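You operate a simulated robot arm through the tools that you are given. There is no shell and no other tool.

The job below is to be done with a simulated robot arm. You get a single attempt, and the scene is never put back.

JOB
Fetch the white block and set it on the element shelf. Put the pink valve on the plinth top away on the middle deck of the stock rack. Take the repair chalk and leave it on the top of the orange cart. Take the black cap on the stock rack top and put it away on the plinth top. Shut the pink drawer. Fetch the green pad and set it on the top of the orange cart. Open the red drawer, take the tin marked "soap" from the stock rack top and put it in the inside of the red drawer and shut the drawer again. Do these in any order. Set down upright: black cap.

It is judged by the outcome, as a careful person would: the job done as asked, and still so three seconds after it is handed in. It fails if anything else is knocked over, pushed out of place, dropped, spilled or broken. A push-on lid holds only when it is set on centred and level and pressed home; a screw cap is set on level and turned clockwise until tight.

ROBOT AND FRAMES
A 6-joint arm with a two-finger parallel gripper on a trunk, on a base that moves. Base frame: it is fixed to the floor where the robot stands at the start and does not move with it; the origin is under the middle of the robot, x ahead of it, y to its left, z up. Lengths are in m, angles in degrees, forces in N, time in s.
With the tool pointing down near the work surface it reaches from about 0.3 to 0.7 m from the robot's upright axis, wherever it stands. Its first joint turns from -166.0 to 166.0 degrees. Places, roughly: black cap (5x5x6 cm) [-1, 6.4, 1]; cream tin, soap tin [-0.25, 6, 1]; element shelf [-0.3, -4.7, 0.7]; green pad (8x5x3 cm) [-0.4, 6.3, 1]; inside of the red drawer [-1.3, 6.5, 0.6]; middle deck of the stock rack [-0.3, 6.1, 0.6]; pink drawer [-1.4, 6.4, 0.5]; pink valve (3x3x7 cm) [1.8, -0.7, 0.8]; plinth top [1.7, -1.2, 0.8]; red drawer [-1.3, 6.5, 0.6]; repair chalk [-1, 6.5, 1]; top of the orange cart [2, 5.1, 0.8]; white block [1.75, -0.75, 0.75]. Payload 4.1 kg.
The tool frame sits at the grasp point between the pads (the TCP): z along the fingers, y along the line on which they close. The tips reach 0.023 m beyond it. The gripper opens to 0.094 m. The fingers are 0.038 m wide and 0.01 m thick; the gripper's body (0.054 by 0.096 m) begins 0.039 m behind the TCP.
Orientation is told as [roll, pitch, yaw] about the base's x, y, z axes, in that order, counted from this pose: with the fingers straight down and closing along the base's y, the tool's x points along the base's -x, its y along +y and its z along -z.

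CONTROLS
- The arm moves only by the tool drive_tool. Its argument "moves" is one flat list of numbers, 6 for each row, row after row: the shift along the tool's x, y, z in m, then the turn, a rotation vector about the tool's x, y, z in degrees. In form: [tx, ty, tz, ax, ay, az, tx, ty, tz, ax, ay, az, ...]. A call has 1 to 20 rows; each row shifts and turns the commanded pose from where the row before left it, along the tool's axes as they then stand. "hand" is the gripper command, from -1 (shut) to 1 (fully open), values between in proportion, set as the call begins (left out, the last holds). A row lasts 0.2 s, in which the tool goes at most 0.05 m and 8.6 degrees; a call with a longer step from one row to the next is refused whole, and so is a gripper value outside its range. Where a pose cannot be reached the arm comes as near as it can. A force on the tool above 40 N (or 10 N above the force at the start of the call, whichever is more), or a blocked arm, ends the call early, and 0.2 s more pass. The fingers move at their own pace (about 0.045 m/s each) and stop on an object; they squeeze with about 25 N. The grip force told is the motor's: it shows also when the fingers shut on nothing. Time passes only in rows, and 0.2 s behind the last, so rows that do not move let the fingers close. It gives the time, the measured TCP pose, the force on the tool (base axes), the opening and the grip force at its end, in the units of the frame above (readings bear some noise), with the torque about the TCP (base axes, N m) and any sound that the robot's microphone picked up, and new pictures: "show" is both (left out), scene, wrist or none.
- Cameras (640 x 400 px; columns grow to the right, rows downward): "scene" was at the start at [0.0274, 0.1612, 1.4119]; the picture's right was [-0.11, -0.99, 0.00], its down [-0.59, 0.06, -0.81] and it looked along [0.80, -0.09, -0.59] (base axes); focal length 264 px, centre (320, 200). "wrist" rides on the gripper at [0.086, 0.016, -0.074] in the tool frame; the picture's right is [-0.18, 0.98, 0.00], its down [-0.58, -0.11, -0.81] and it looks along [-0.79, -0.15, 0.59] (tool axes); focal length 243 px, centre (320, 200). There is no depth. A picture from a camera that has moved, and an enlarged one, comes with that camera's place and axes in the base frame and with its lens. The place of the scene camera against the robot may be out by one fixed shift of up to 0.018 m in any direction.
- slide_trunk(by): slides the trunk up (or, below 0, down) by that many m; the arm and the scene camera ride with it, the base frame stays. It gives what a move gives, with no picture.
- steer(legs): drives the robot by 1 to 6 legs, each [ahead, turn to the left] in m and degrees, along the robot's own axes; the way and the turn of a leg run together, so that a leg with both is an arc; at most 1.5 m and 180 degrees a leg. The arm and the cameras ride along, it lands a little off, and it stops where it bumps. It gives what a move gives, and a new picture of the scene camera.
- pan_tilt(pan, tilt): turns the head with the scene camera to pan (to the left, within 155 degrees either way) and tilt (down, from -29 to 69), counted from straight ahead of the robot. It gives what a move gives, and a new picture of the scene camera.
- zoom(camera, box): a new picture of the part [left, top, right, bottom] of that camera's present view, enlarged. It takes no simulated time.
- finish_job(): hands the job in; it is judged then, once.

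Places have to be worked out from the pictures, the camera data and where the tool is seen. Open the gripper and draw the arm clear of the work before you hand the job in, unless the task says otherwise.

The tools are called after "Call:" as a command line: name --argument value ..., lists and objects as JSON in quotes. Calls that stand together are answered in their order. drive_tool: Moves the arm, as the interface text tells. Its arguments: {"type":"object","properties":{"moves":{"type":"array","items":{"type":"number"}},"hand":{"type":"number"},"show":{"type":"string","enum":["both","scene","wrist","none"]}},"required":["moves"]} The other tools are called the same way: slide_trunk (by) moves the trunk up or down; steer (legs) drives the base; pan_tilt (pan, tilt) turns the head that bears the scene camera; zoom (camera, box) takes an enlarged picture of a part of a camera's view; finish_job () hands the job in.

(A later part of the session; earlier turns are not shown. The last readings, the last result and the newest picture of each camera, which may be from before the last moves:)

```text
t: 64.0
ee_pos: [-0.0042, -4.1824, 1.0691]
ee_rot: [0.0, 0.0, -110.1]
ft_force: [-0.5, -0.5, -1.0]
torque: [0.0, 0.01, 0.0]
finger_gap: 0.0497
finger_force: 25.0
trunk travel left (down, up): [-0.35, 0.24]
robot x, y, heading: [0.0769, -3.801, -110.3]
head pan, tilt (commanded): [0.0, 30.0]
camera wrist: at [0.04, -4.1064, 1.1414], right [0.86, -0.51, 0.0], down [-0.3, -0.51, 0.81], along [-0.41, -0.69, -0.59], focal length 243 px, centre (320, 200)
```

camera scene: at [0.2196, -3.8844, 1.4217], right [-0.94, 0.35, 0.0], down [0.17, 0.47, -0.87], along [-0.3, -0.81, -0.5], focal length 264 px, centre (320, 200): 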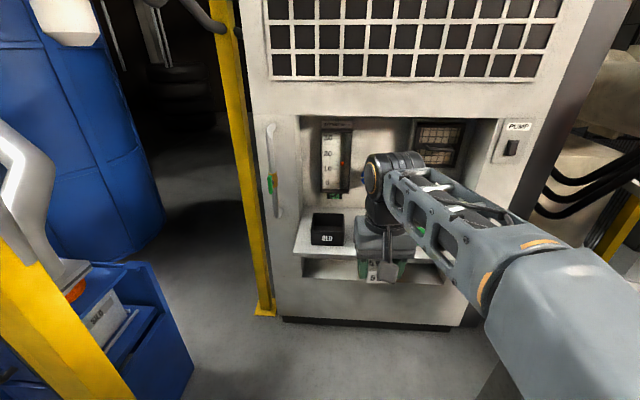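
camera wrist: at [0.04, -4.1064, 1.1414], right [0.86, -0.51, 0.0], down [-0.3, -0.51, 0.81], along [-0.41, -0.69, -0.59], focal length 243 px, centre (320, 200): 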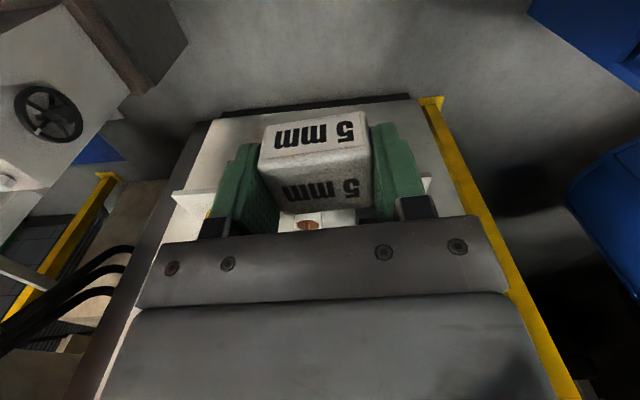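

I shift the arm 0.24 m to the right to clear the scene camera's view of the shelf, and look down more.

Call:
drive_tool --moves '[0, -0.04, 0, 0, 0, 0, 0, -0.04, 0, 0, 0, 0, 0, -0.04, 0, 0, 0, 0, 0, -0.04, 0, 0, 0, 0, 0, -0.04, 0, 0, 0, 0, 0, -0.04, 0, 0, 0, 0]' --show "none"

Call:
pan_tilt --pan -8 --tilt 35

Call:
zoom --camera "scene" --box '[240, 120, 480, 270]'

```text
t: 65.4
ee_pos: [-0.2305, -4.1011, 1.0674]
ee_rot: [0.0, -0.1, -110.0]
ft_force: [-0.2, -0.1, -0.7]
torque: [0.0, 0.0, 0.01]
finger_gap: 0.0495
finger_force: 25.6
trunk travel left (down, up): [-0.35, 0.24]
robot x, y, heading: [0.0727, -3.8028, -110.0]
head pan, tilt (commanded): [0.0, 30.0]
```

```text
t: 66.0
ee_pos: [-0.2299, -4.1004, 1.0666]
ee_rot: [0.0, 0.0, -110.1]
ft_force: [0.7, -0.1, -0.8]
torque: [-0.01, 0.0, 0.0]
finger_gap: 0.0495
finger_force: 24.6
trunk travel left (down, up): [-0.35, 0.24]
robot x, y, heading: [0.0687, -3.8005, -110.4]
head pan, tilt (commanded): [-8.0, 35.0]
camera scene: at [0.2092, -3.8771, 1.4139], right [-0.88, 0.47, 0.0], down [0.27, 0.51, -0.82], along [-0.39, -0.72, -0.57], focal length 264 px, centre (320, 200)
```

scene: 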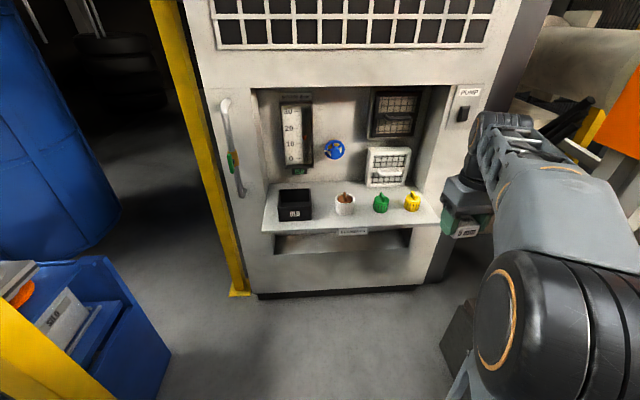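

```text
2.67 times, centred on (360, 195) of scene
camera zoom: at [0.2092, -3.8771, 1.4139], right [-0.88, 0.47, 0.0], down [0.27, 0.51, -0.82], along [-0.39, -0.72, -0.57], focal length 704 px, centre (213, 213)
```

zoom: 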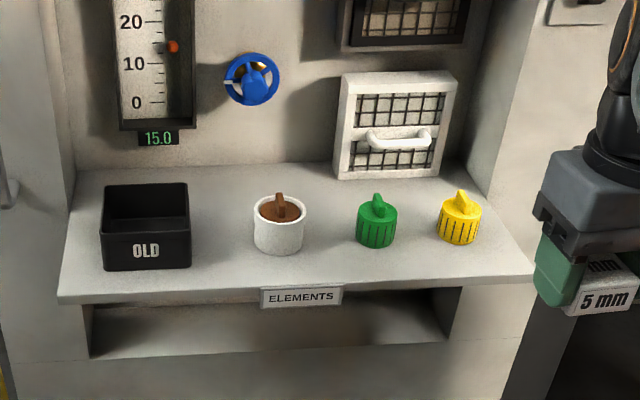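

The shelf is clear between the OLD box and the cup; two-view triangulation puts its surface at z≈0.74. I zoom on the held block to calibrate the scene camera against the known TCP.

Call:
zoom --camera "scene" --box '[420, 170, 540, 245]'

```text
5.33 times, centred on (480, 208) of scene
camera zoom: at [0.2092, -3.8771, 1.4139], right [-0.88, 0.47, 0.0], down [0.27, 0.51, -0.82], along [-0.39, -0.72, -0.57], focal length 1409 px, centre (-533, 160)
```

zoom: 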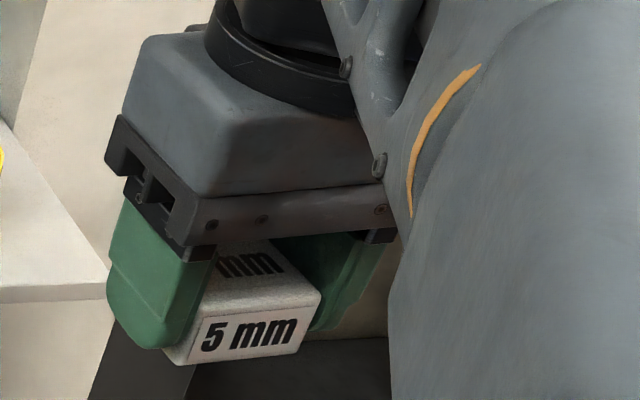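

Calibration shows the camera is really ~1.6 cm lower than told, so the shelf surface is ≈0.727 and my spot between OLD box and cup is ≈[-0.195,-4.585]. I drive 0.25 m closer.

Call:
steer --legs '[[0.25, 0]]'

Call:
zoom --camera "scene" --box '[220, 160, 500, 335]'

```text
t: 67.8
ee_pos: [-0.3173, -4.3302, 1.067]
ee_rot: [-0.1, 0.0, -110.4]
ft_force: [-0.2, -0.1, 0.6]
torque: [0.01, -0.01, 0.0]
finger_gap: 0.0494
finger_force: 25.0
trunk travel left (down, up): [-0.35, 0.24]
robot x, y, heading: [-0.0097, -4.0351, -110.8]
head pan, tilt (commanded): [-8.0, 35.0]
camera scene: at [0.1228, -4.1085, 1.4139], right [-0.88, 0.48, 0.0], down [0.27, 0.5, -0.82], along [-0.39, -0.72, -0.57], focal length 264 px, centre (320, 200)
```

scene: 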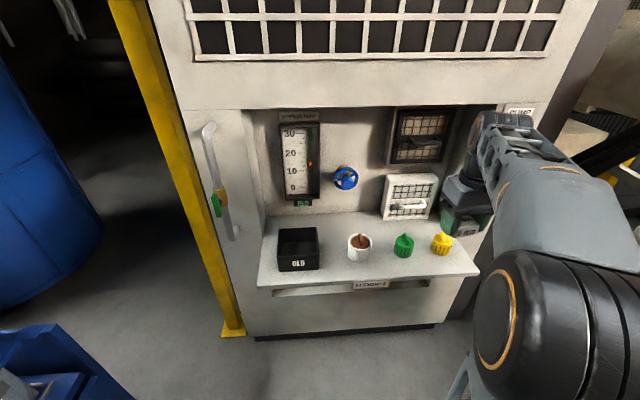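

```text
2.29 times, centred on (360, 248) of scene
camera zoom: at [0.1228, -4.1085, 1.4139], right [-0.88, 0.48, 0.0], down [0.27, 0.5, -0.82], along [-0.39, -0.72, -0.57], focal length 604 px, centre (229, 91)
```

zoom: 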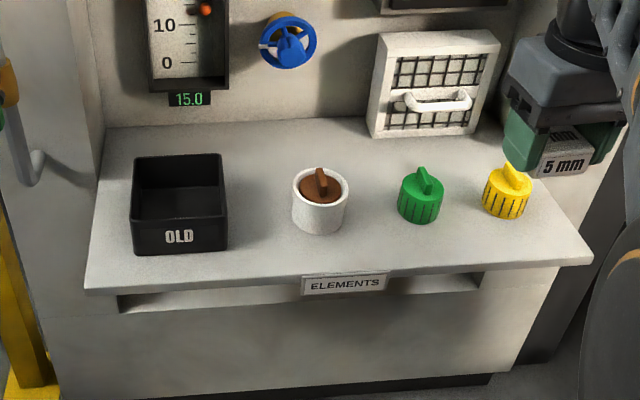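

With the corrected camera the gap centre is ≈[-0.190,-4.582], edge direction ≈ yaw -114.8°. I move in front of it, lower the arm to z≈0.83 before reaching in.

Call:
drive_tool --moves '[-0.0064, 0.0438, 0, 0, 0, 0, -0.0064, 0.0438, 0, 0, 0, 0, -0.0064, 0.0438, 0, 0, 0, 0, -0.0064, 0.0438, 0, 0, 0, 0, -0.0064, 0.0438, 0, 0, 0, 0, 0, 0, 0.048, 0, 0, 1.1, 0, 0, 0.048, 0, 0, 1.1, 0, 0, 0.048, 0, 0, 1.1, 0, 0, 0.048, 0, 0, 1.1, 0, 0, 0.045, 0, 0, 0]' --show "both"

```text
t: 70.0
ee_pos: [-0.1245, -4.4329, 0.8253]
ee_rot: [-0.1, 0.0, -114.9]
ft_force: [0.1, 0.1, -0.3]
torque: [0.01, 0.02, 0.01]
finger_gap: 0.0496
finger_force: 24.4
trunk travel left (down, up): [-0.35, 0.24]
robot x, y, heading: [-0.0131, -4.0376, -110.6]
head pan, tilt (commanded): [-8.0, 35.0]
camera scene: at [0.1228, -4.1086, 1.4139], right [-0.88, 0.48, 0.0], down [0.27, 0.5, -0.82], along [-0.39, -0.72, -0.57], focal length 264 px, centre (320, 200)
camera wrist: at [-0.074, -4.3612, 0.8996], right [0.82, -0.58, 0.0], down [-0.34, -0.48, 0.81], along [-0.47, -0.66, -0.59], focal length 243 px, centre (320, 200)
```

scene: 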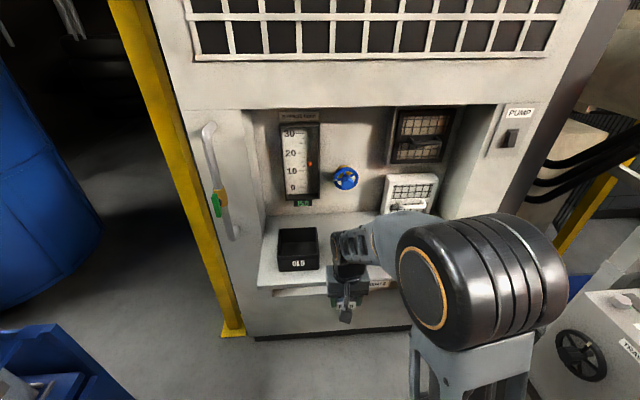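
wrist: 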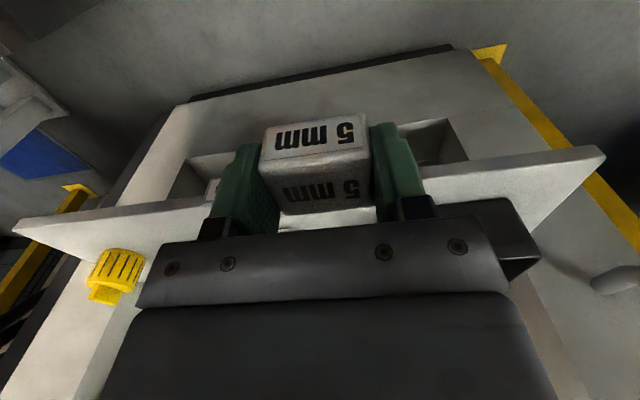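

The edge angle agrees (≈-114°). I now reach forward 0.15 m over the shelf and look.

Call:
drive_tool --moves '[-0.04, 0, 0, 0, 0, 0, -0.04, 0, 0, 0, 0, 0, -0.04, 0, 0, 0, 0, 0, -0.032, 0, 0, 0, 0, 0]' --show "both"

Call:
zoom --camera "scene" --box '[240, 200, 440, 325]'

```text
t: 71.0
ee_pos: [-0.1846, -4.5743, 0.8287]
ee_rot: [0.0, 0.1, -114.8]
ft_force: [-0.4, -0.2, -0.9]
torque: [-0.01, -0.03, -0.02]
finger_gap: 0.0495
finger_force: 25.0
trunk travel left (down, up): [-0.35, 0.24]
robot x, y, heading: [-0.014, -4.0312, -110.5]
head pan, tilt (commanded): [-8.0, 35.0]
camera scene: at [0.1228, -4.1087, 1.4139], right [-0.88, 0.48, 0.0], down [0.27, 0.5, -0.82], along [-0.39, -0.72, -0.57], focal length 264 px, centre (320, 200)
camera wrist: at [-0.1344, -4.5023, 0.9024], right [0.82, -0.58, 0.0], down [-0.34, -0.48, 0.81], along [-0.47, -0.66, -0.59], focal length 243 px, centre (320, 200)
```

scene: 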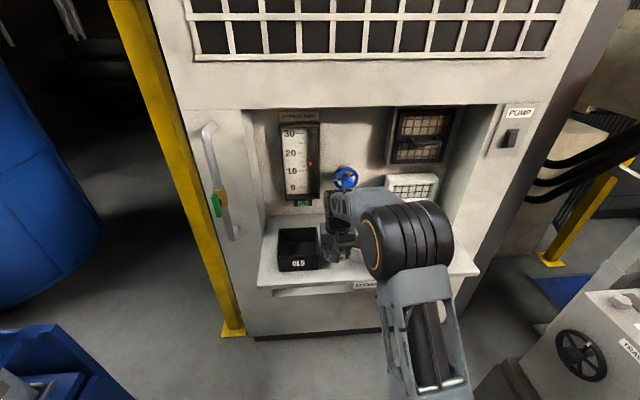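
wrist: 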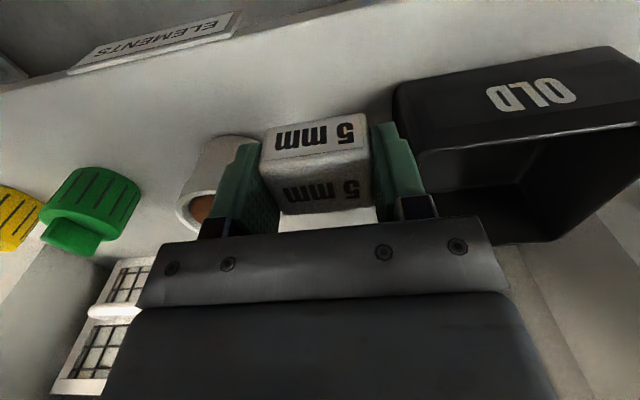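

```text
3.20 times, centred on (340, 262) of scene
camera zoom: at [0.1228, -4.1087, 1.4139], right [-0.88, 0.48, 0.0], down [0.27, 0.5, -0.82], along [-0.39, -0.72, -0.57], focal length 845 px, centre (256, 0)
```

zoom: 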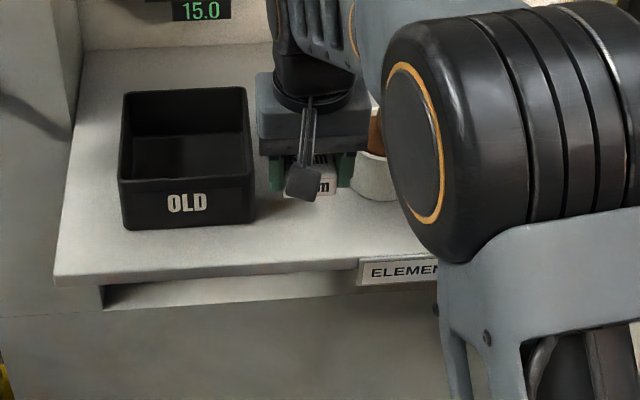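

The gripper is between the OLD box and cup; I shift 8 mm right and 8 mm further in, then descend toward the shelf.

Call:
drive_tool --moves '[-0.008, -0.008, 0, 0, 0, 0, 0, 0, 0.025, 0, 0, 0, 0, 0, 0.02, 0, 0, 0]' --show "both"

```text
t: 71.8
ee_pos: [-0.1968, -4.5792, 0.7837]
ee_rot: [0.1, 0.0, -114.8]
ft_force: [-0.3, -1.0, -1.4]
torque: [0.03, -0.02, -0.01]
finger_gap: 0.0495
finger_force: 25.5
trunk travel left (down, up): [-0.35, 0.24]
robot x, y, heading: [-0.0131, -4.0368, -110.8]
head pan, tilt (commanded): [-8.0, 35.0]
camera scene: at [0.1228, -4.1087, 1.4139], right [-0.88, 0.48, 0.0], down [0.27, 0.5, -0.82], along [-0.39, -0.72, -0.57], focal length 264 px, centre (320, 200)
camera wrist: at [-0.1464, -4.5073, 0.8579], right [0.82, -0.58, 0.0], down [-0.34, -0.48, 0.81], along [-0.47, -0.66, -0.59], focal length 243 px, centre (320, 200)
```

scene: 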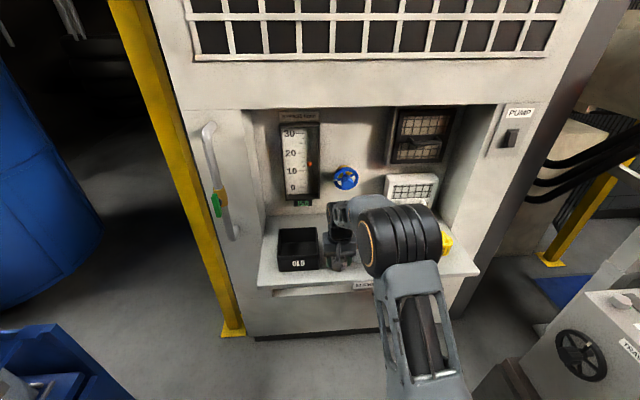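
wrist: 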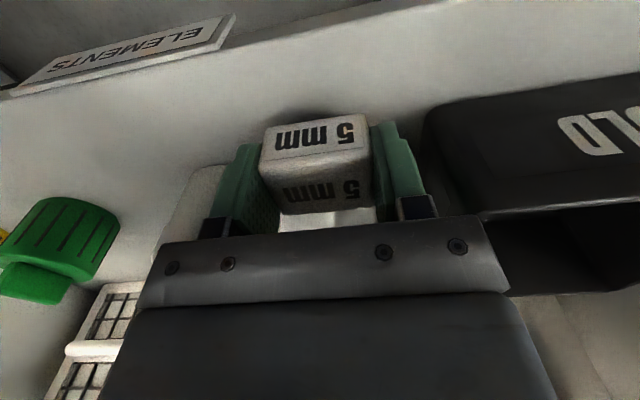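

Block bottom is about 0.757; I lower gently in small steps, watching the force.

Call:
drive_tool --moves '[0, 0, 0.006, 0, 0, 0, 0, 0, 0.006, 0, 0, 0]' --show "none"

Call:
drive_tool --moves '[0, 0, 0.004, 0, 0, 0]' --show "none"

Call:
drive_tool --moves '[0, 0, 0.004, 0, 0, 0]' --show "wrist"

```text
t: 72.5
ee_pos: [-0.1967, -4.5789, 0.7733]
ee_rot: [0.1, -0.1, -114.8]
ft_force: [0.3, 0.2, -1.1]
torque: [0.01, 0.07, 0.0]
finger_gap: 0.0495
finger_force: 25.1
trunk travel left (down, up): [-0.35, 0.24]
robot x, y, heading: [-0.0112, -4.0332, -110.5]
head pan, tilt (commanded): [-8.0, 35.0]
```

```text
t: 72.8
ee_pos: [-0.1979, -4.5799, 0.7693]
ee_rot: [0.0, 0.0, -114.7]
ft_force: [0.2, -0.5, -0.9]
torque: [-0.02, -0.04, 0.01]
finger_gap: 0.0496
finger_force: 24.9
trunk travel left (down, up): [-0.35, 0.24]
robot x, y, heading: [-0.0127, -4.0299, -110.8]
head pan, tilt (commanded): [-8.0, 35.0]
```

```text
t: 73.2
ee_pos: [-0.1966, -4.5784, 0.7663]
ee_rot: [0.0, -0.2, -114.8]
ft_force: [0.9, -0.3, 8.7]
torque: [0.14, -0.05, -0.03]
finger_gap: 0.0492
finger_force: 25.1
trunk travel left (down, up): [-0.35, 0.24]
robot x, y, heading: [-0.0141, -4.0324, -110.6]
head pan, tilt (commanded): [-8.0, 35.0]
camera wrist: at [-0.1471, -4.5065, 0.8399], right [0.82, -0.58, 0.0], down [-0.34, -0.48, 0.81], along [-0.47, -0.66, -0.59], focal length 243 px, centre (320, 200)
```

wrist: 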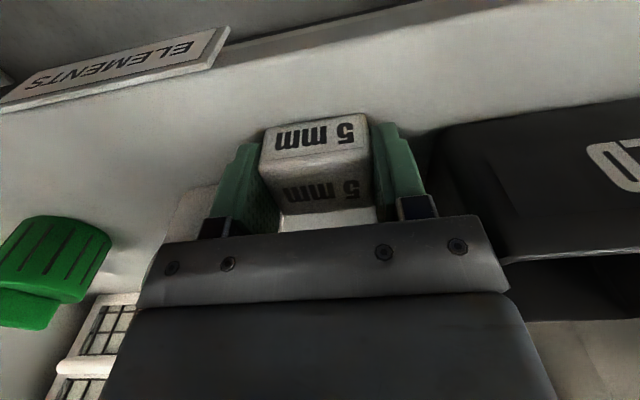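

Contact at 8.7 N: the block rests on the shelf (z≈0.74). I open the fingers a little and rise straight up.

Call:
drive_tool --moves '[0, 0, 0, 0, 0, 0, 0, 0, 0, 0, 0, 0, 0, 0, 0, 0, 0, 0]' --hand 0.4 --show "none"

Call:
drive_tool --moves '[0, 0, -0.02, 0, 0, 0, 0, 0, -0.03, 0, 0, 0, 0, 0, -0.03, 0, 0, 0]' --show "both"

```text
t: 74.0
ee_pos: [-0.1962, -4.5788, 0.7651]
ee_rot: [-0.1, 0.0, -114.7]
ft_force: [-0.4, 0.4, 0.3]
torque: [-0.02, -0.01, -0.01]
finger_gap: 0.0659
finger_force: 0.0
trunk travel left (down, up): [-0.35, 0.24]
robot x, y, heading: [-0.0144, -4.0327, -110.7]
head pan, tilt (commanded): [-8.0, 35.0]
```

```text
t: 74.8
ee_pos: [-0.1968, -4.5772, 0.8457]
ee_rot: [0.0, 0.1, -114.8]
ft_force: [0.4, 0.1, -0.1]
torque: [0.01, -0.04, 0.01]
finger_gap: 0.0658
finger_force: 0.2
trunk travel left (down, up): [-0.35, 0.24]
robot x, y, heading: [-0.0104, -4.033, -110.6]
head pan, tilt (commanded): [-8.0, 35.0]
camera scene: at [0.1228, -4.1087, 1.4138], right [-0.88, 0.48, 0.0], down [0.27, 0.5, -0.82], along [-0.39, -0.72, -0.57], focal length 264 px, centre (320, 200)
camera wrist: at [-0.1462, -4.5052, 0.9191], right [0.82, -0.58, 0.0], down [-0.34, -0.48, 0.81], along [-0.47, -0.66, -0.59], focal length 243 px, centre (320, 200)
```

scene: 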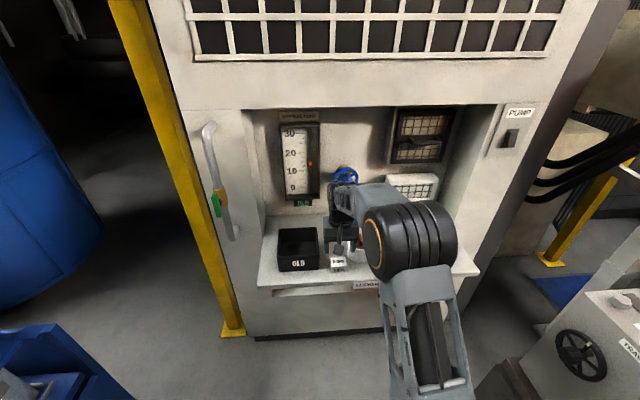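
wrist: 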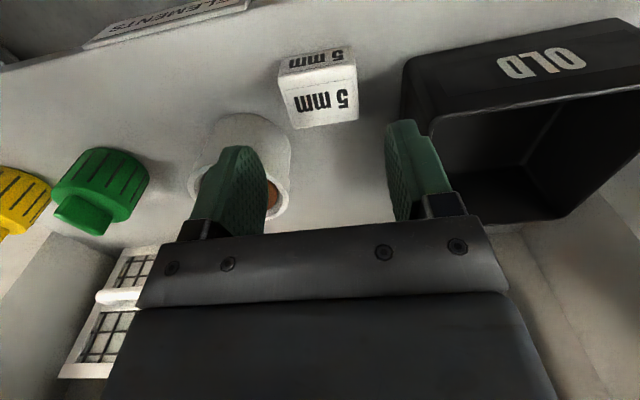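

The white block rests cleanly between the OLD box and the cup. I retract the arm and raise it to a travel pose.

Call:
drive_tool --moves '[0.045, 0, 0, 0, 0, 0, 0.045, 0, 0, 0, 0, 0, 0.045, 0, 0, 0, 0, 0, 0.045, 0, 0, 0, 0, 0, 0, 0, -0.05, 0, 0, 0, 0, 0, -0.05, 0, 0, 0, 0, 0, -0.05, 0, 0, 0, 0, 0, -0.05, 0, 0, 0]' --hand 0.4 --show "scene"

Call:
zoom --camera "scene" --box '[220, 180, 500, 320]'

```text
t: 76.7
ee_pos: [-0.1187, -4.4137, 1.0445]
ee_rot: [0.0, 0.1, -114.7]
ft_force: [0.3, 0.9, 0.1]
torque: [0.0, 0.01, -0.01]
finger_gap: 0.066
finger_force: 0.0
trunk travel left (down, up): [-0.35, 0.24]
robot x, y, heading: [-0.0122, -4.0306, -110.4]
head pan, tilt (commanded): [-8.0, 35.0]
camera scene: at [0.1228, -4.1086, 1.4138], right [-0.88, 0.48, 0.0], down [0.27, 0.5, -0.82], along [-0.39, -0.72, -0.57], focal length 264 px, centre (320, 200)
```

scene: 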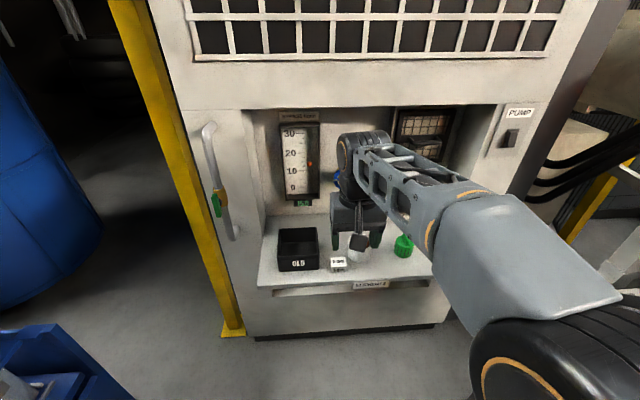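

```text
2.29 times, centred on (360, 250) of scene
camera zoom: at [0.1228, -4.1086, 1.4138], right [-0.88, 0.48, 0.0], down [0.27, 0.5, -0.82], along [-0.39, -0.72, -0.57], focal length 604 px, centre (229, 86)
```

zoom: 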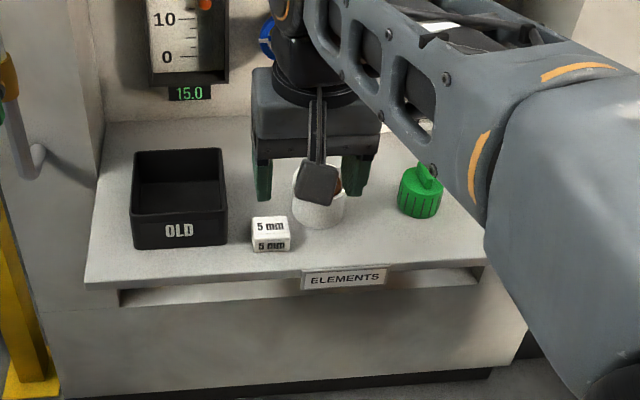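

Block is well placed. I reverse out along the line I came in on.

Call:
steer --legs '[[-1.45, 0], [0, 1.5], [-1.4, 0], [-0.72, 0]]'

```text
t: 94.2
ee_pos: [1.0755, -1.0656, 1.0454]
ee_rot: [-0.1, 0.0, -112.9]
ft_force: [-0.8, -0.7, 1.2]
torque: [0.0, -0.01, -0.02]
finger_gap: 0.0658
finger_force: 0.0
trunk travel left (down, up): [-0.35, 0.24]
robot x, y, heading: [1.1704, -0.6836, -108.7]
head pan, tilt (commanded): [-8.0, 35.0]
camera scene: at [1.3077, -0.7525, 1.4139], right [-0.89, 0.45, 0.0], down [0.26, 0.51, -0.82], along [-0.37, -0.73, -0.57], focal length 264 px, centre (320, 200)
```

scene: 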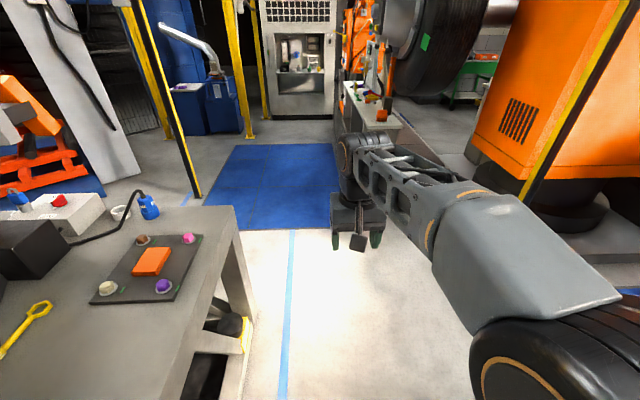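

I turn left to face the plinth again for the pink valve.

Call:
steer --legs '[[0, 81]]'

Call:
pan_tilt --pan 10 --tilt 45

```text
t: 98.1
ee_pos: [1.5315, -0.8405, 1.0444]
ee_rot: [0.0, 0.1, -33.0]
ft_force: [0.0, -0.4, -0.8]
torque: [-0.03, 0.0, 0.0]
finger_gap: 0.0662
finger_force: 0.0
trunk travel left (down, up): [-0.35, 0.24]
robot x, y, heading: [1.1719, -0.6814, -28.8]
head pan, tilt (commanded): [-8.0, 35.0]
camera scene: at [1.2685, -0.5552, 1.4139], right [-0.6, -0.8, 0.0], down [-0.46, 0.34, -0.82], along [0.66, -0.49, -0.57], focal length 264 px, centre (320, 200)
```

scene: 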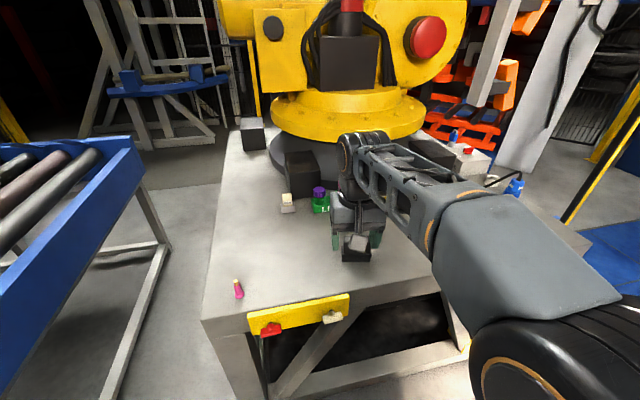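

```text
t: 98.9
ee_pos: [1.5317, -0.8418, 1.0452]
ee_rot: [0.0, -0.1, -33.0]
ft_force: [0.3, 0.1, 0.0]
torque: [0.01, 0.0, 0.03]
finger_gap: 0.066
finger_force: 0.0
trunk travel left (down, up): [-0.35, 0.24]
robot x, y, heading: [1.1684, -0.6802, -28.8]
head pan, tilt (commanded): [10.0, 45.0]
camera scene: at [1.275, -0.5288, 1.3991], right [-0.32, -0.95, 0.0], down [-0.67, 0.23, -0.71], along [0.67, -0.23, -0.71], focal length 264 px, centre (320, 200)
```

scene: 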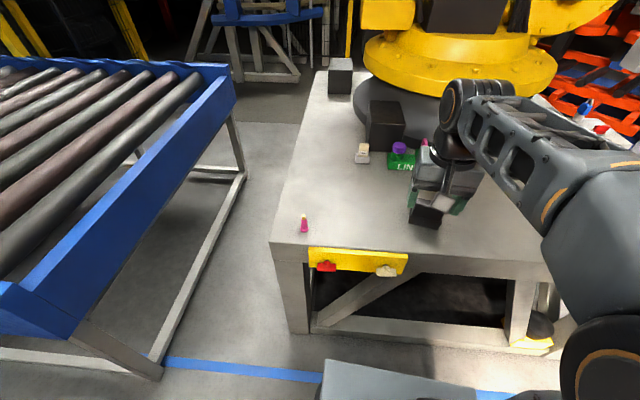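

The valve is close to the plinth's left front corner. Since the middle deck sits under the rack top, I'll grasp the valve with the fingers pointing forward and slightly down; first I move toward it and begin turning the tool about its own axis so the camera ends on top.

Call:
drive_tool --moves '[-0.0037, 0.0396, 0, 0, 0, 0, -0.0037, 0.0396, 0, 0, 0, 0, -0.0037, 0.0396, 0, 0, 0, 0, -0.0037, 0.0396, 0, 0, 0, 0, -0.0037, 0.0396, 0, 0, 0, 0, -0.0037, 0.0396, 0, 0, 0, 0, 0, 0, 0, 0, 0, 8.47, 0, 0, 0, 0, 0, 8.47, 0, 0, 0, 0, 0, 8.47, 0, 0, 0, 0, 0, 8.47]' --hand 0.4 --show "both"

```text
t: 101.1
ee_pos: [1.6784, -0.6531, 1.0446]
ee_rot: [-0.1, 0.0, -67.0]
ft_force: [0.3, 0.5, 0.1]
torque: [0.02, 0.03, -0.03]
finger_gap: 0.0658
finger_force: 0.0
trunk travel left (down, up): [-0.35, 0.24]
robot x, y, heading: [1.172, -0.6795, -29.0]
head pan, tilt (commanded): [10.0, 45.0]
camera scene: at [1.2751, -0.5286, 1.3991], right [-0.32, -0.95, 0.0], down [-0.67, 0.23, -0.71], along [0.67, -0.23, -0.71], focal length 264 px, centre (320, 200)
camera wrist: at [1.6595, -0.5676, 1.1187], right [0.98, 0.21, 0.0], down [0.13, -0.58, 0.81], along [0.17, -0.79, -0.59], focal length 243 px, centre (320, 200)
```

scene: 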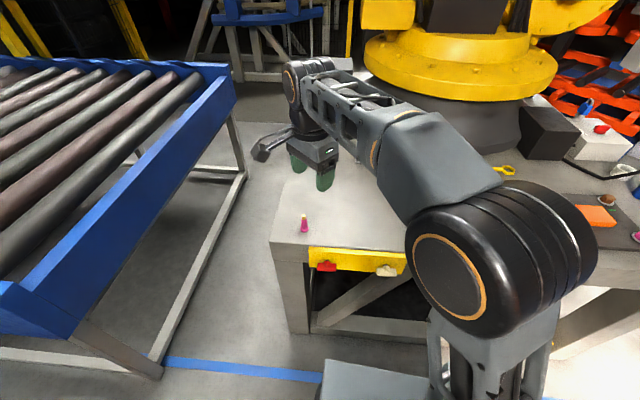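
wrist: 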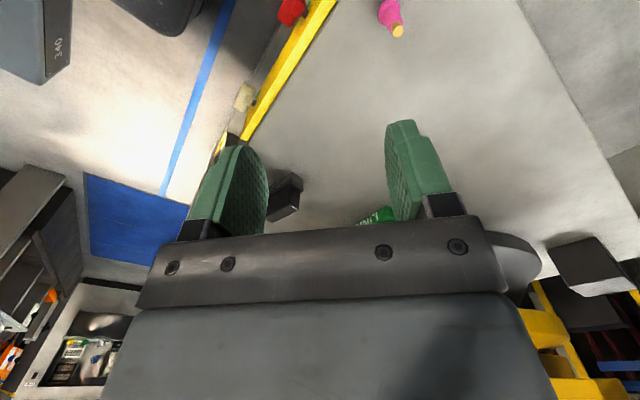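

The turn works; I continue to yaw ≈ -177.

Call:
drive_tool --moves '[0, 0, 0, 0, 0, 8.47, 0, 0, 0, 0, 0, 8.47, 0, 0, 0, 0, 0, 8.47, 0, 0, 0, 0, 0, 8.47, 0, 0, 0, 0, 0, 8.47, 0, 0, 0, 0, 0, 8.47, 0, 0, 0, 0, 0, 8.47, 0, 0, 0, 0, 0, 8.47, 0, 0, 0, 0, 0, 8.47, 0, 0, 0, 0, 0, 8.47, 0, 0, 0, 0, 0, 8.47, 0, 0, 0, 0, 0, 8.47, 0, 0, 0, 0, 0, 8.47]' --show "both"

```text
t: 103.9
ee_pos: [1.6794, -0.7305, 1.0422]
ee_rot: [-0.7, 0.1, -175.6]
ft_force: [0.2, 0.8, -1.2]
torque: [-0.02, 0.0, -0.01]
finger_gap: 0.0658
finger_force: 0.0
out of reach, approached as far as the arm can: row 12, 13
trunk travel left (down, up): [-0.35, 0.24]
robot x, y, heading: [1.1656, -0.681, -29.2]
head pan, tilt (commanded): [10.0, 45.0]
camera scene: at [1.275, -0.5284, 1.399], right [-0.32, -0.95, 0.0], down [-0.67, 0.23, -0.71], along [0.67, -0.23, -0.71], focal length 264 px, centre (320, 200)
camera wrist: at [1.7661, -0.7401, 1.1155], right [-0.11, -0.99, -0.01], down [-0.59, 0.05, 0.81], along [-0.8, 0.09, -0.59], focal length 243 px, centre (320, 200)
```

scene: 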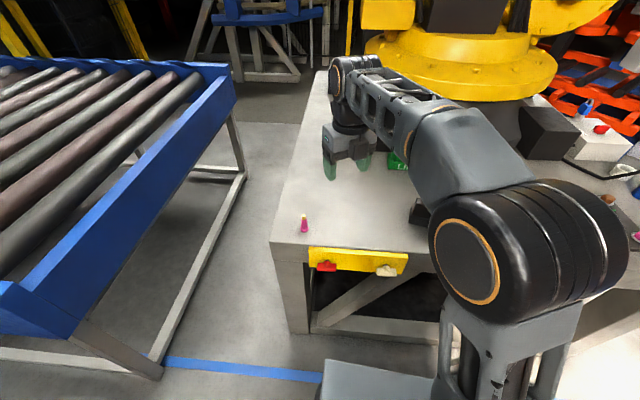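
wrist: 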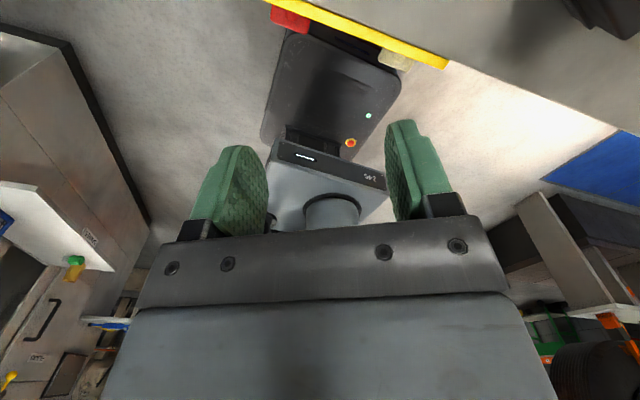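

The wrist's last joint cannot make the full flip, so I turn back and will use a 45° forward tilt instead with the camera side facing me.

Call:
drive_tool --moves '[0, 0, 0, 0, 0, -8.5, 0, 0, 0, 0, 0, -8.5, 0, 0, 0, 0, 0, -8.5, 0, 0, 0, 0, 0, -8.5, 0, 0, 0, 0, 0, -8.5, 0, 0, 0, 0, 0, -8.5, 0, 0, 0, 0, 0, -8.5, 0, 0, 0, 0, 0, -8.5, 0, 0, 0, 0, 0, -8.5, 0, 0, 0, 0, 0, -8.5, 0, 0, 0, 0, 0, -8.5, 0, 0, 0, 0, 0, -8.5, 0, 0, 0, 0, 0, -8.5, 0, 0, 0, 0, 0, -8.5, 0, 0, 0, 0, 0, -8.5, 0, 0, 0, 0, 0, -8.5, 0, 0, 0, 0, 0, -8.5, 0, 0, 0, 0, 0, -8.5, 0, 0, 0, 0, 0, -8.5, 0, 0, 0, 0, 0, -8.5]' --show "both"

```text
t: 108.1
ee_pos: [1.6804, -0.731, 1.0429]
ee_rot: [0.0, 0.0, -6.8]
ft_force: [-0.4, -0.7, -0.4]
torque: [0.03, -0.01, -0.04]
finger_gap: 0.0659
finger_force: 0.1
trunk travel left (down, up): [-0.35, 0.24]
robot x, y, heading: [1.1704, -0.6834, -28.9]
head pan, tilt (commanded): [10.0, 45.0]
camera scene: at [1.2751, -0.5287, 1.3991], right [-0.32, -0.95, 0.0], down [-0.67, 0.23, -0.71], along [0.67, -0.23, -0.71], focal length 264 px, centre (320, 200)
camera wrist: at [1.5951, -0.7036, 1.1156], right [0.3, 0.95, 0.0], down [0.56, -0.18, 0.81], along [0.77, -0.24, -0.59], focal length 243 px, centre (320, 200)
```

scene: 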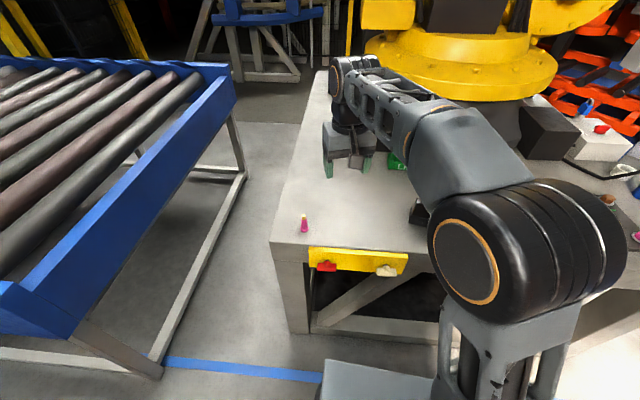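
wrist: 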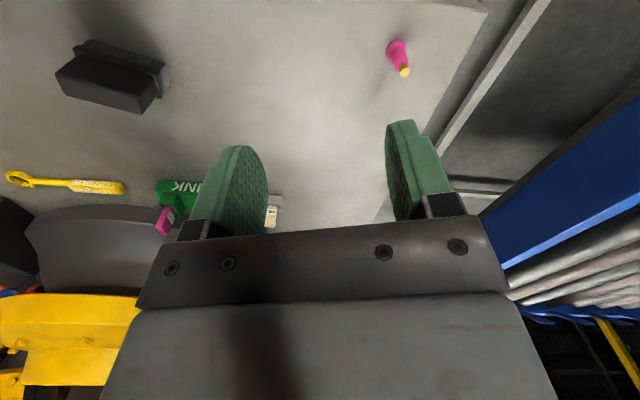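

The valve axis is at ≈[1.7585,-0.651]. I move in line with it, tilt the tool 45° forward and look before descending.

Call:
drive_tool --moves '[0.008, 0.0444, 0, 0, 0, 0, 0.008, 0.0444, 0, 0, 0, 0, 0, 0, 0, 0, -7.5, 0, 0, 0, 0, 0, -7.5, 0, 0, 0, 0, 0, -7.5, 0, 0, 0, 0, 0, -7.5, 0, 0, 0, 0, 0, -7.5, 0, 0, 0, 0, 0, -7.5, 0, 0.0286, 0, 0.0286, 0, 0, 0, 0.0286, 0, 0.0286, 0, 0, 0, 0.0286, 0, 0.0286, 0, 0, 0]' --show "both"

```text
t: 110.5
ee_pos: [1.6752, -0.641, 0.9173]
ee_rot: [0.0, -45.0, -7.0]
ft_force: [-0.4, -0.3, 0.1]
torque: [-0.05, -0.02, -0.01]
finger_gap: 0.066
finger_force: 0.2
trunk travel left (down, up): [-0.35, 0.24]
robot x, y, heading: [1.1716, -0.6799, -28.9]
head pan, tilt (commanded): [10.0, 45.0]
camera scene: at [1.275, -0.5286, 1.3991], right [-0.32, -0.95, 0.0], down [-0.67, 0.23, -0.71], along [0.67, -0.23, -0.71], focal length 264 px, centre (320, 200)
camera wrist: at [1.5624, -0.6103, 0.9075], right [0.25, 0.96, 0.13], down [-0.17, -0.09, 0.98], along [0.95, -0.27, 0.14], focal length 243 px, centre (320, 200)
```

scene: 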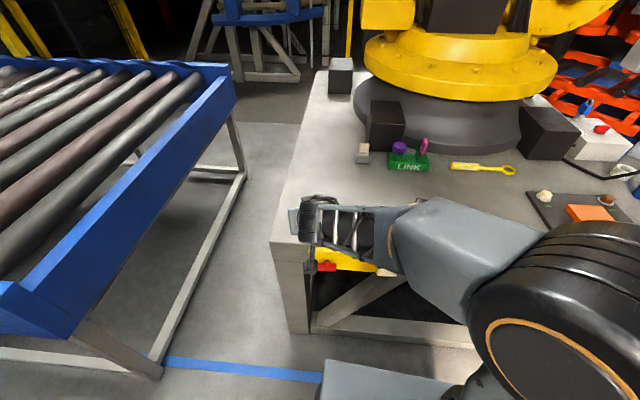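
wrist: 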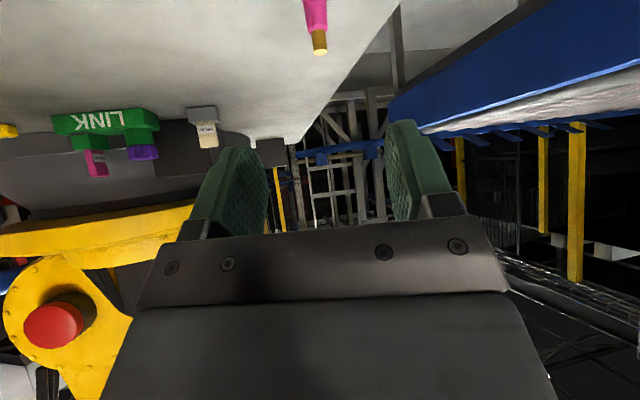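

The valve is centred on the tool's plane. I descend to z≈0.80.

Call:
drive_tool --moves '[0.0276, 0, 0.0276, 0, 0, 0, 0.0276, 0, 0.0276, 0, 0, 0, 0.0276, 0, 0.0276, 0, 0, 0]' --show "both"

```text
t: 111.3
ee_pos: [1.674, -0.6383, 0.8006]
ee_rot: [-0.1, -44.8, -6.9]
ft_force: [-0.2, -0.4, 0.8]
torque: [0.02, 0.0, 0.03]
finger_gap: 0.0657
finger_force: 0.1
trunk travel left (down, up): [-0.35, 0.24]
robot x, y, heading: [1.1669, -0.6803, -28.7]
head pan, tilt (commanded): [10.0, 45.0]
camera scene: at [1.275, -0.5286, 1.3991], right [-0.32, -0.95, 0.0], down [-0.67, 0.23, -0.71], along [0.67, -0.23, -0.71], focal length 264 px, centre (320, 200)
camera wrist: at [1.5611, -0.6077, 0.7916], right [0.25, 0.96, 0.13], down [-0.17, -0.09, 0.98], along [0.95, -0.27, 0.14], focal length 243 px, centre (320, 200)
```

scene: 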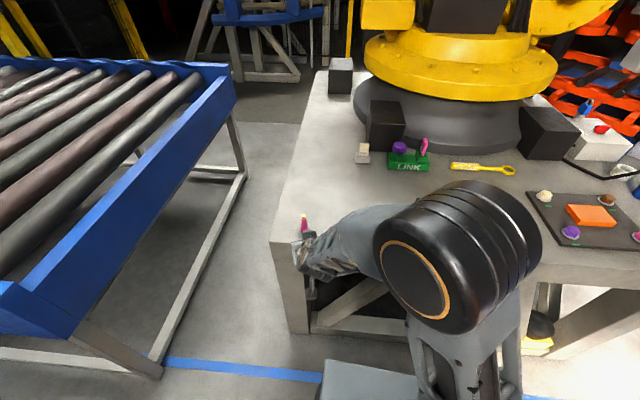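
wrist: 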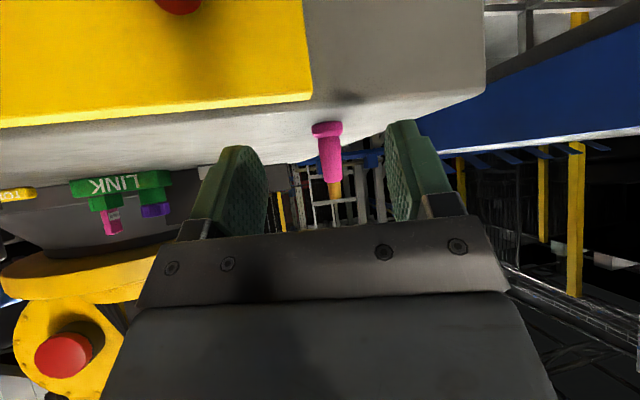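

The valve stands between the open fingers; I advance 0.083 m and close on it.

Call:
drive_tool --moves '[-0.0196, -0.001, 0.0196, 0, 0, 0, -0.0196, -0.001, 0.0196, 0, 0, 0, -0.0196, 0, 0.0196, 0, 0, 0]' --show "wrist"

Call:
drive_tool --moves '[0, 0, 0, 0, 0, 0, 0, 0, 0, 0, 0, 0, 0, 0, 0, 0, 0, 0, 0, 0, 0, 0, 0, 0]' --hand -1 --show "both"

```text
t: 112.1
ee_pos: [1.756, -0.6523, 0.8023]
ee_rot: [0.0, -45.0, -7.0]
ft_force: [-0.4, -0.4, -0.2]
torque: [0.03, -0.03, -0.02]
finger_gap: 0.0659
finger_force: 0.1
trunk travel left (down, up): [-0.35, 0.24]
robot x, y, heading: [1.1674, -0.6763, -28.7]
head pan, tilt (commanded): [10.0, 45.0]
camera wrist: at [1.6441, -0.6216, 0.7942], right [0.25, 0.96, 0.13], down [-0.17, -0.09, 0.98], along [0.95, -0.27, 0.14], focal length 243 px, centre (320, 200)
```

wrist: 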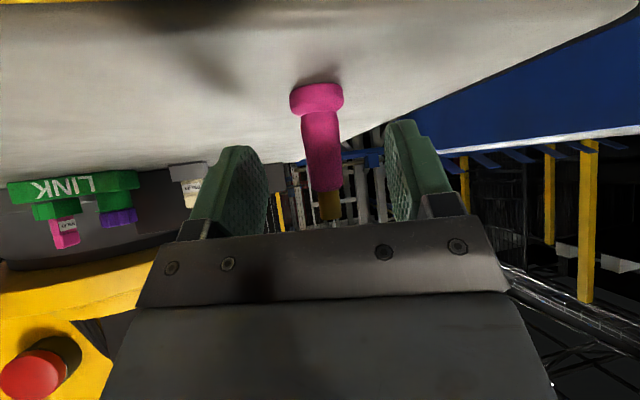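

```text
t: 113.1
ee_pos: [1.7557, -0.6522, 0.8026]
ee_rot: [0.1, -45.0, -7.0]
ft_force: [0.8, 1.3, 1.4]
torque: [0.05, -0.04, 0.03]
finger_gap: 0.0151
finger_force: 24.9
trunk travel left (down, up): [-0.35, 0.24]
robot x, y, heading: [1.1741, -0.6819, -28.9]
head pan, tilt (commanded): [10.0, 45.0]
camera scene: at [1.2751, -0.5286, 1.3991], right [-0.32, -0.95, 0.0], down [-0.67, 0.23, -0.71], along [0.67, -0.23, -0.71], focal length 264 px, centre (320, 200)
camera wrist: at [1.6438, -0.6214, 0.7943], right [0.25, 0.96, 0.13], down [-0.17, -0.09, 0.98], along [0.95, -0.27, 0.14], focal length 243 px, centre (320, 200)
```

scene: 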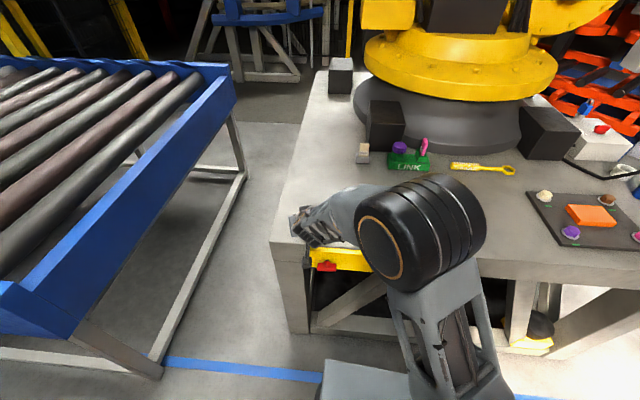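
wrist: 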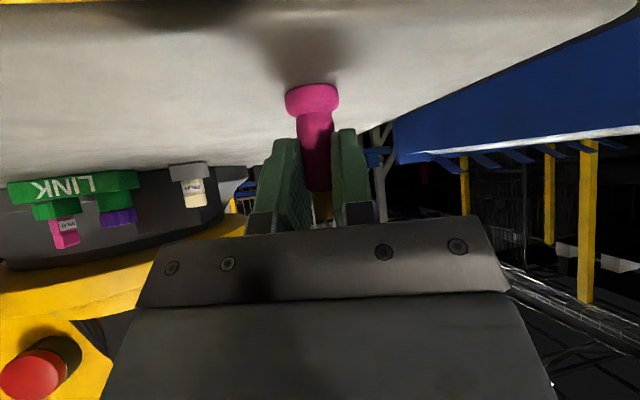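

Gripped (gap 15 mm). I lift straight up and draw back for travel.

Call:
drive_tool --moves '[-0.015, 0, -0.015, 0, 0, 0, -0.03, 0, -0.03, 0, 0, 0, -0.03, 0, -0.03, 0, 0, 0, -0.03, 0, -0.03, 0, 0, 0, -0.03, 0, -0.03, 0, 0, 0, -0.03, 0, -0.03, 0, 0, 0, 0.02, 0, -0.02, 0, 0, 0, 0.02, 0, -0.02, 0, 0, 0, 0.02, 0, -0.02, 0, 0, 0, 0.02, 0, -0.02, 0, 0, 0]' --show "both"

```text
t: 115.3
ee_pos: [1.6437, -0.6407, 1.0373]
ee_rot: [0.1, -45.0, -7.0]
ft_force: [0.2, -0.1, -0.8]
torque: [0.0, -0.01, 0.02]
finger_gap: 0.015
finger_force: 24.8
trunk travel left (down, up): [-0.35, 0.24]
robot x, y, heading: [1.1683, -0.6815, -28.6]
head pan, tilt (commanded): [10.0, 45.0]
camera scene: at [1.2751, -0.5287, 1.3991], right [-0.32, -0.95, 0.0], down [-0.67, 0.23, -0.71], along [0.67, -0.23, -0.71], focal length 264 px, centre (320, 200)
camera wrist: at [1.5325, -0.6092, 1.0279], right [0.25, 0.96, 0.13], down [-0.17, -0.09, 0.98], along [0.95, -0.27, 0.14], focal length 243 px, centre (320, 200)
```

scene: 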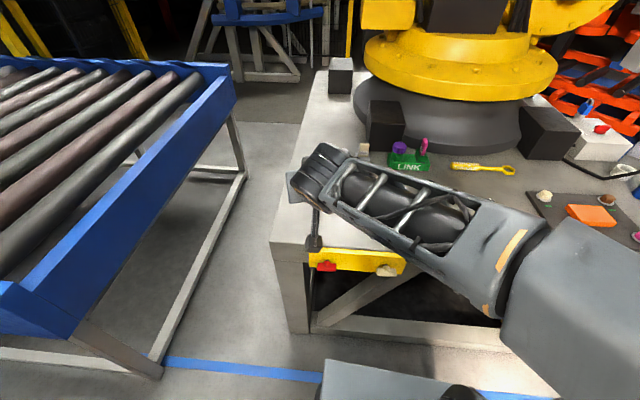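
wrist: 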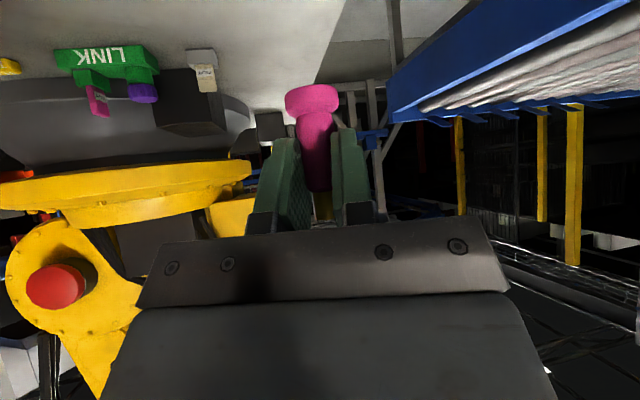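

Now I plan the way to the stock rack: back off from the plinth, turn around by the start point and look along the aisle left of the MOUTH panel.

Call:
steer --legs '[[-1.1, 0], [0, 170]]'

Call:
pan_tilt --pan -20 --tilt 25

Call:
pan_tilt --pan -60 --tilt 20

```text
t: 127.8
ee_pos: [-0.2587, -0.1066, 1.0377]
ee_rot: [-0.1, -45.0, 162.7]
ft_force: [0.0, -1.2, 0.2]
torque: [0.03, 0.0, 0.0]
finger_gap: 0.0147
finger_force: 25.0
trunk travel left (down, up): [-0.35, 0.24]
robot x, y, heading: [0.2138, -0.1475, 140.7]
head pan, tilt (commanded): [10.0, 45.0]
camera scene: at [0.0864, -0.2737, 1.3991], right [0.49, 0.87, 0.0], down [0.62, -0.34, -0.71], along [-0.62, 0.34, -0.71], focal length 264 px, centre (320, 200)
```

scene: 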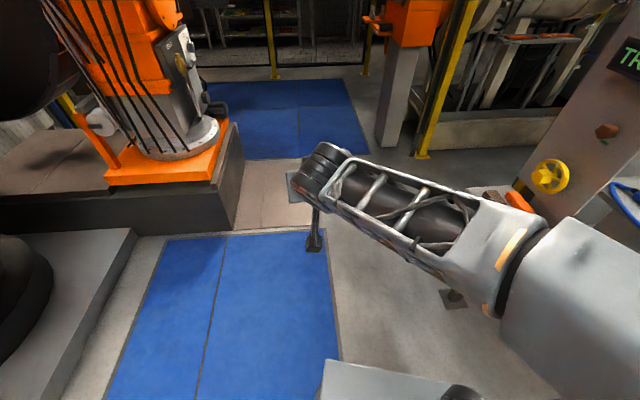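

```text
t: 128.8
ee_pos: [-0.2593, -0.1062, 1.0378]
ee_rot: [0.0, -45.0, 162.7]
ft_force: [-0.3, -0.3, -0.2]
torque: [0.0, 0.02, -0.04]
finger_gap: 0.0147
finger_force: 24.3
trunk travel left (down, up): [-0.35, 0.24]
robot x, y, heading: [0.215, -0.1509, 140.6]
head pan, tilt (commanded): [-20.0, 25.0]
camera scene: at [0.1101, -0.2343, 1.4296], right [0.86, 0.51, 0.0], down [0.22, -0.36, -0.91], along [-0.47, 0.78, -0.42], focal length 264 px, centre (320, 200)
```

scene: 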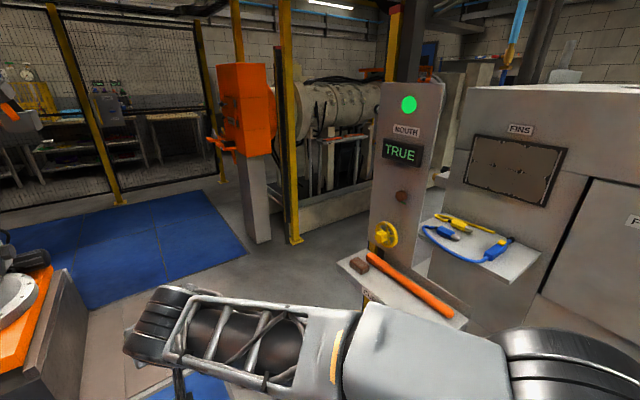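

```text
t: 129.9
ee_pos: [-0.2594, -0.1058, 1.0385]
ee_rot: [0.0, -45.1, 162.6]
ft_force: [0.1, -0.7, -0.8]
torque: [-0.01, -0.01, 0.0]
finger_gap: 0.015
finger_force: 24.8
trunk travel left (down, up): [-0.35, 0.24]
robot x, y, heading: [0.2142, -0.148, 140.8]
head pan, tilt (commanded): [-60.0, 20.0]
camera scene: at [0.1722, -0.2214, 1.4377], right [0.99, -0.16, 0.0], down [-0.05, -0.34, -0.94], along [0.15, 0.93, -0.34], focal length 264 px, centre (320, 200)
```

scene: 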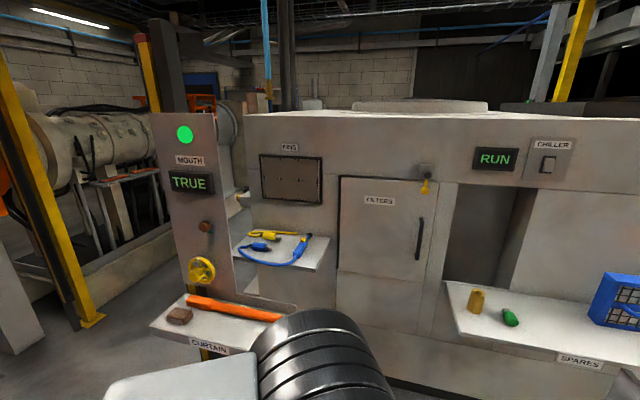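

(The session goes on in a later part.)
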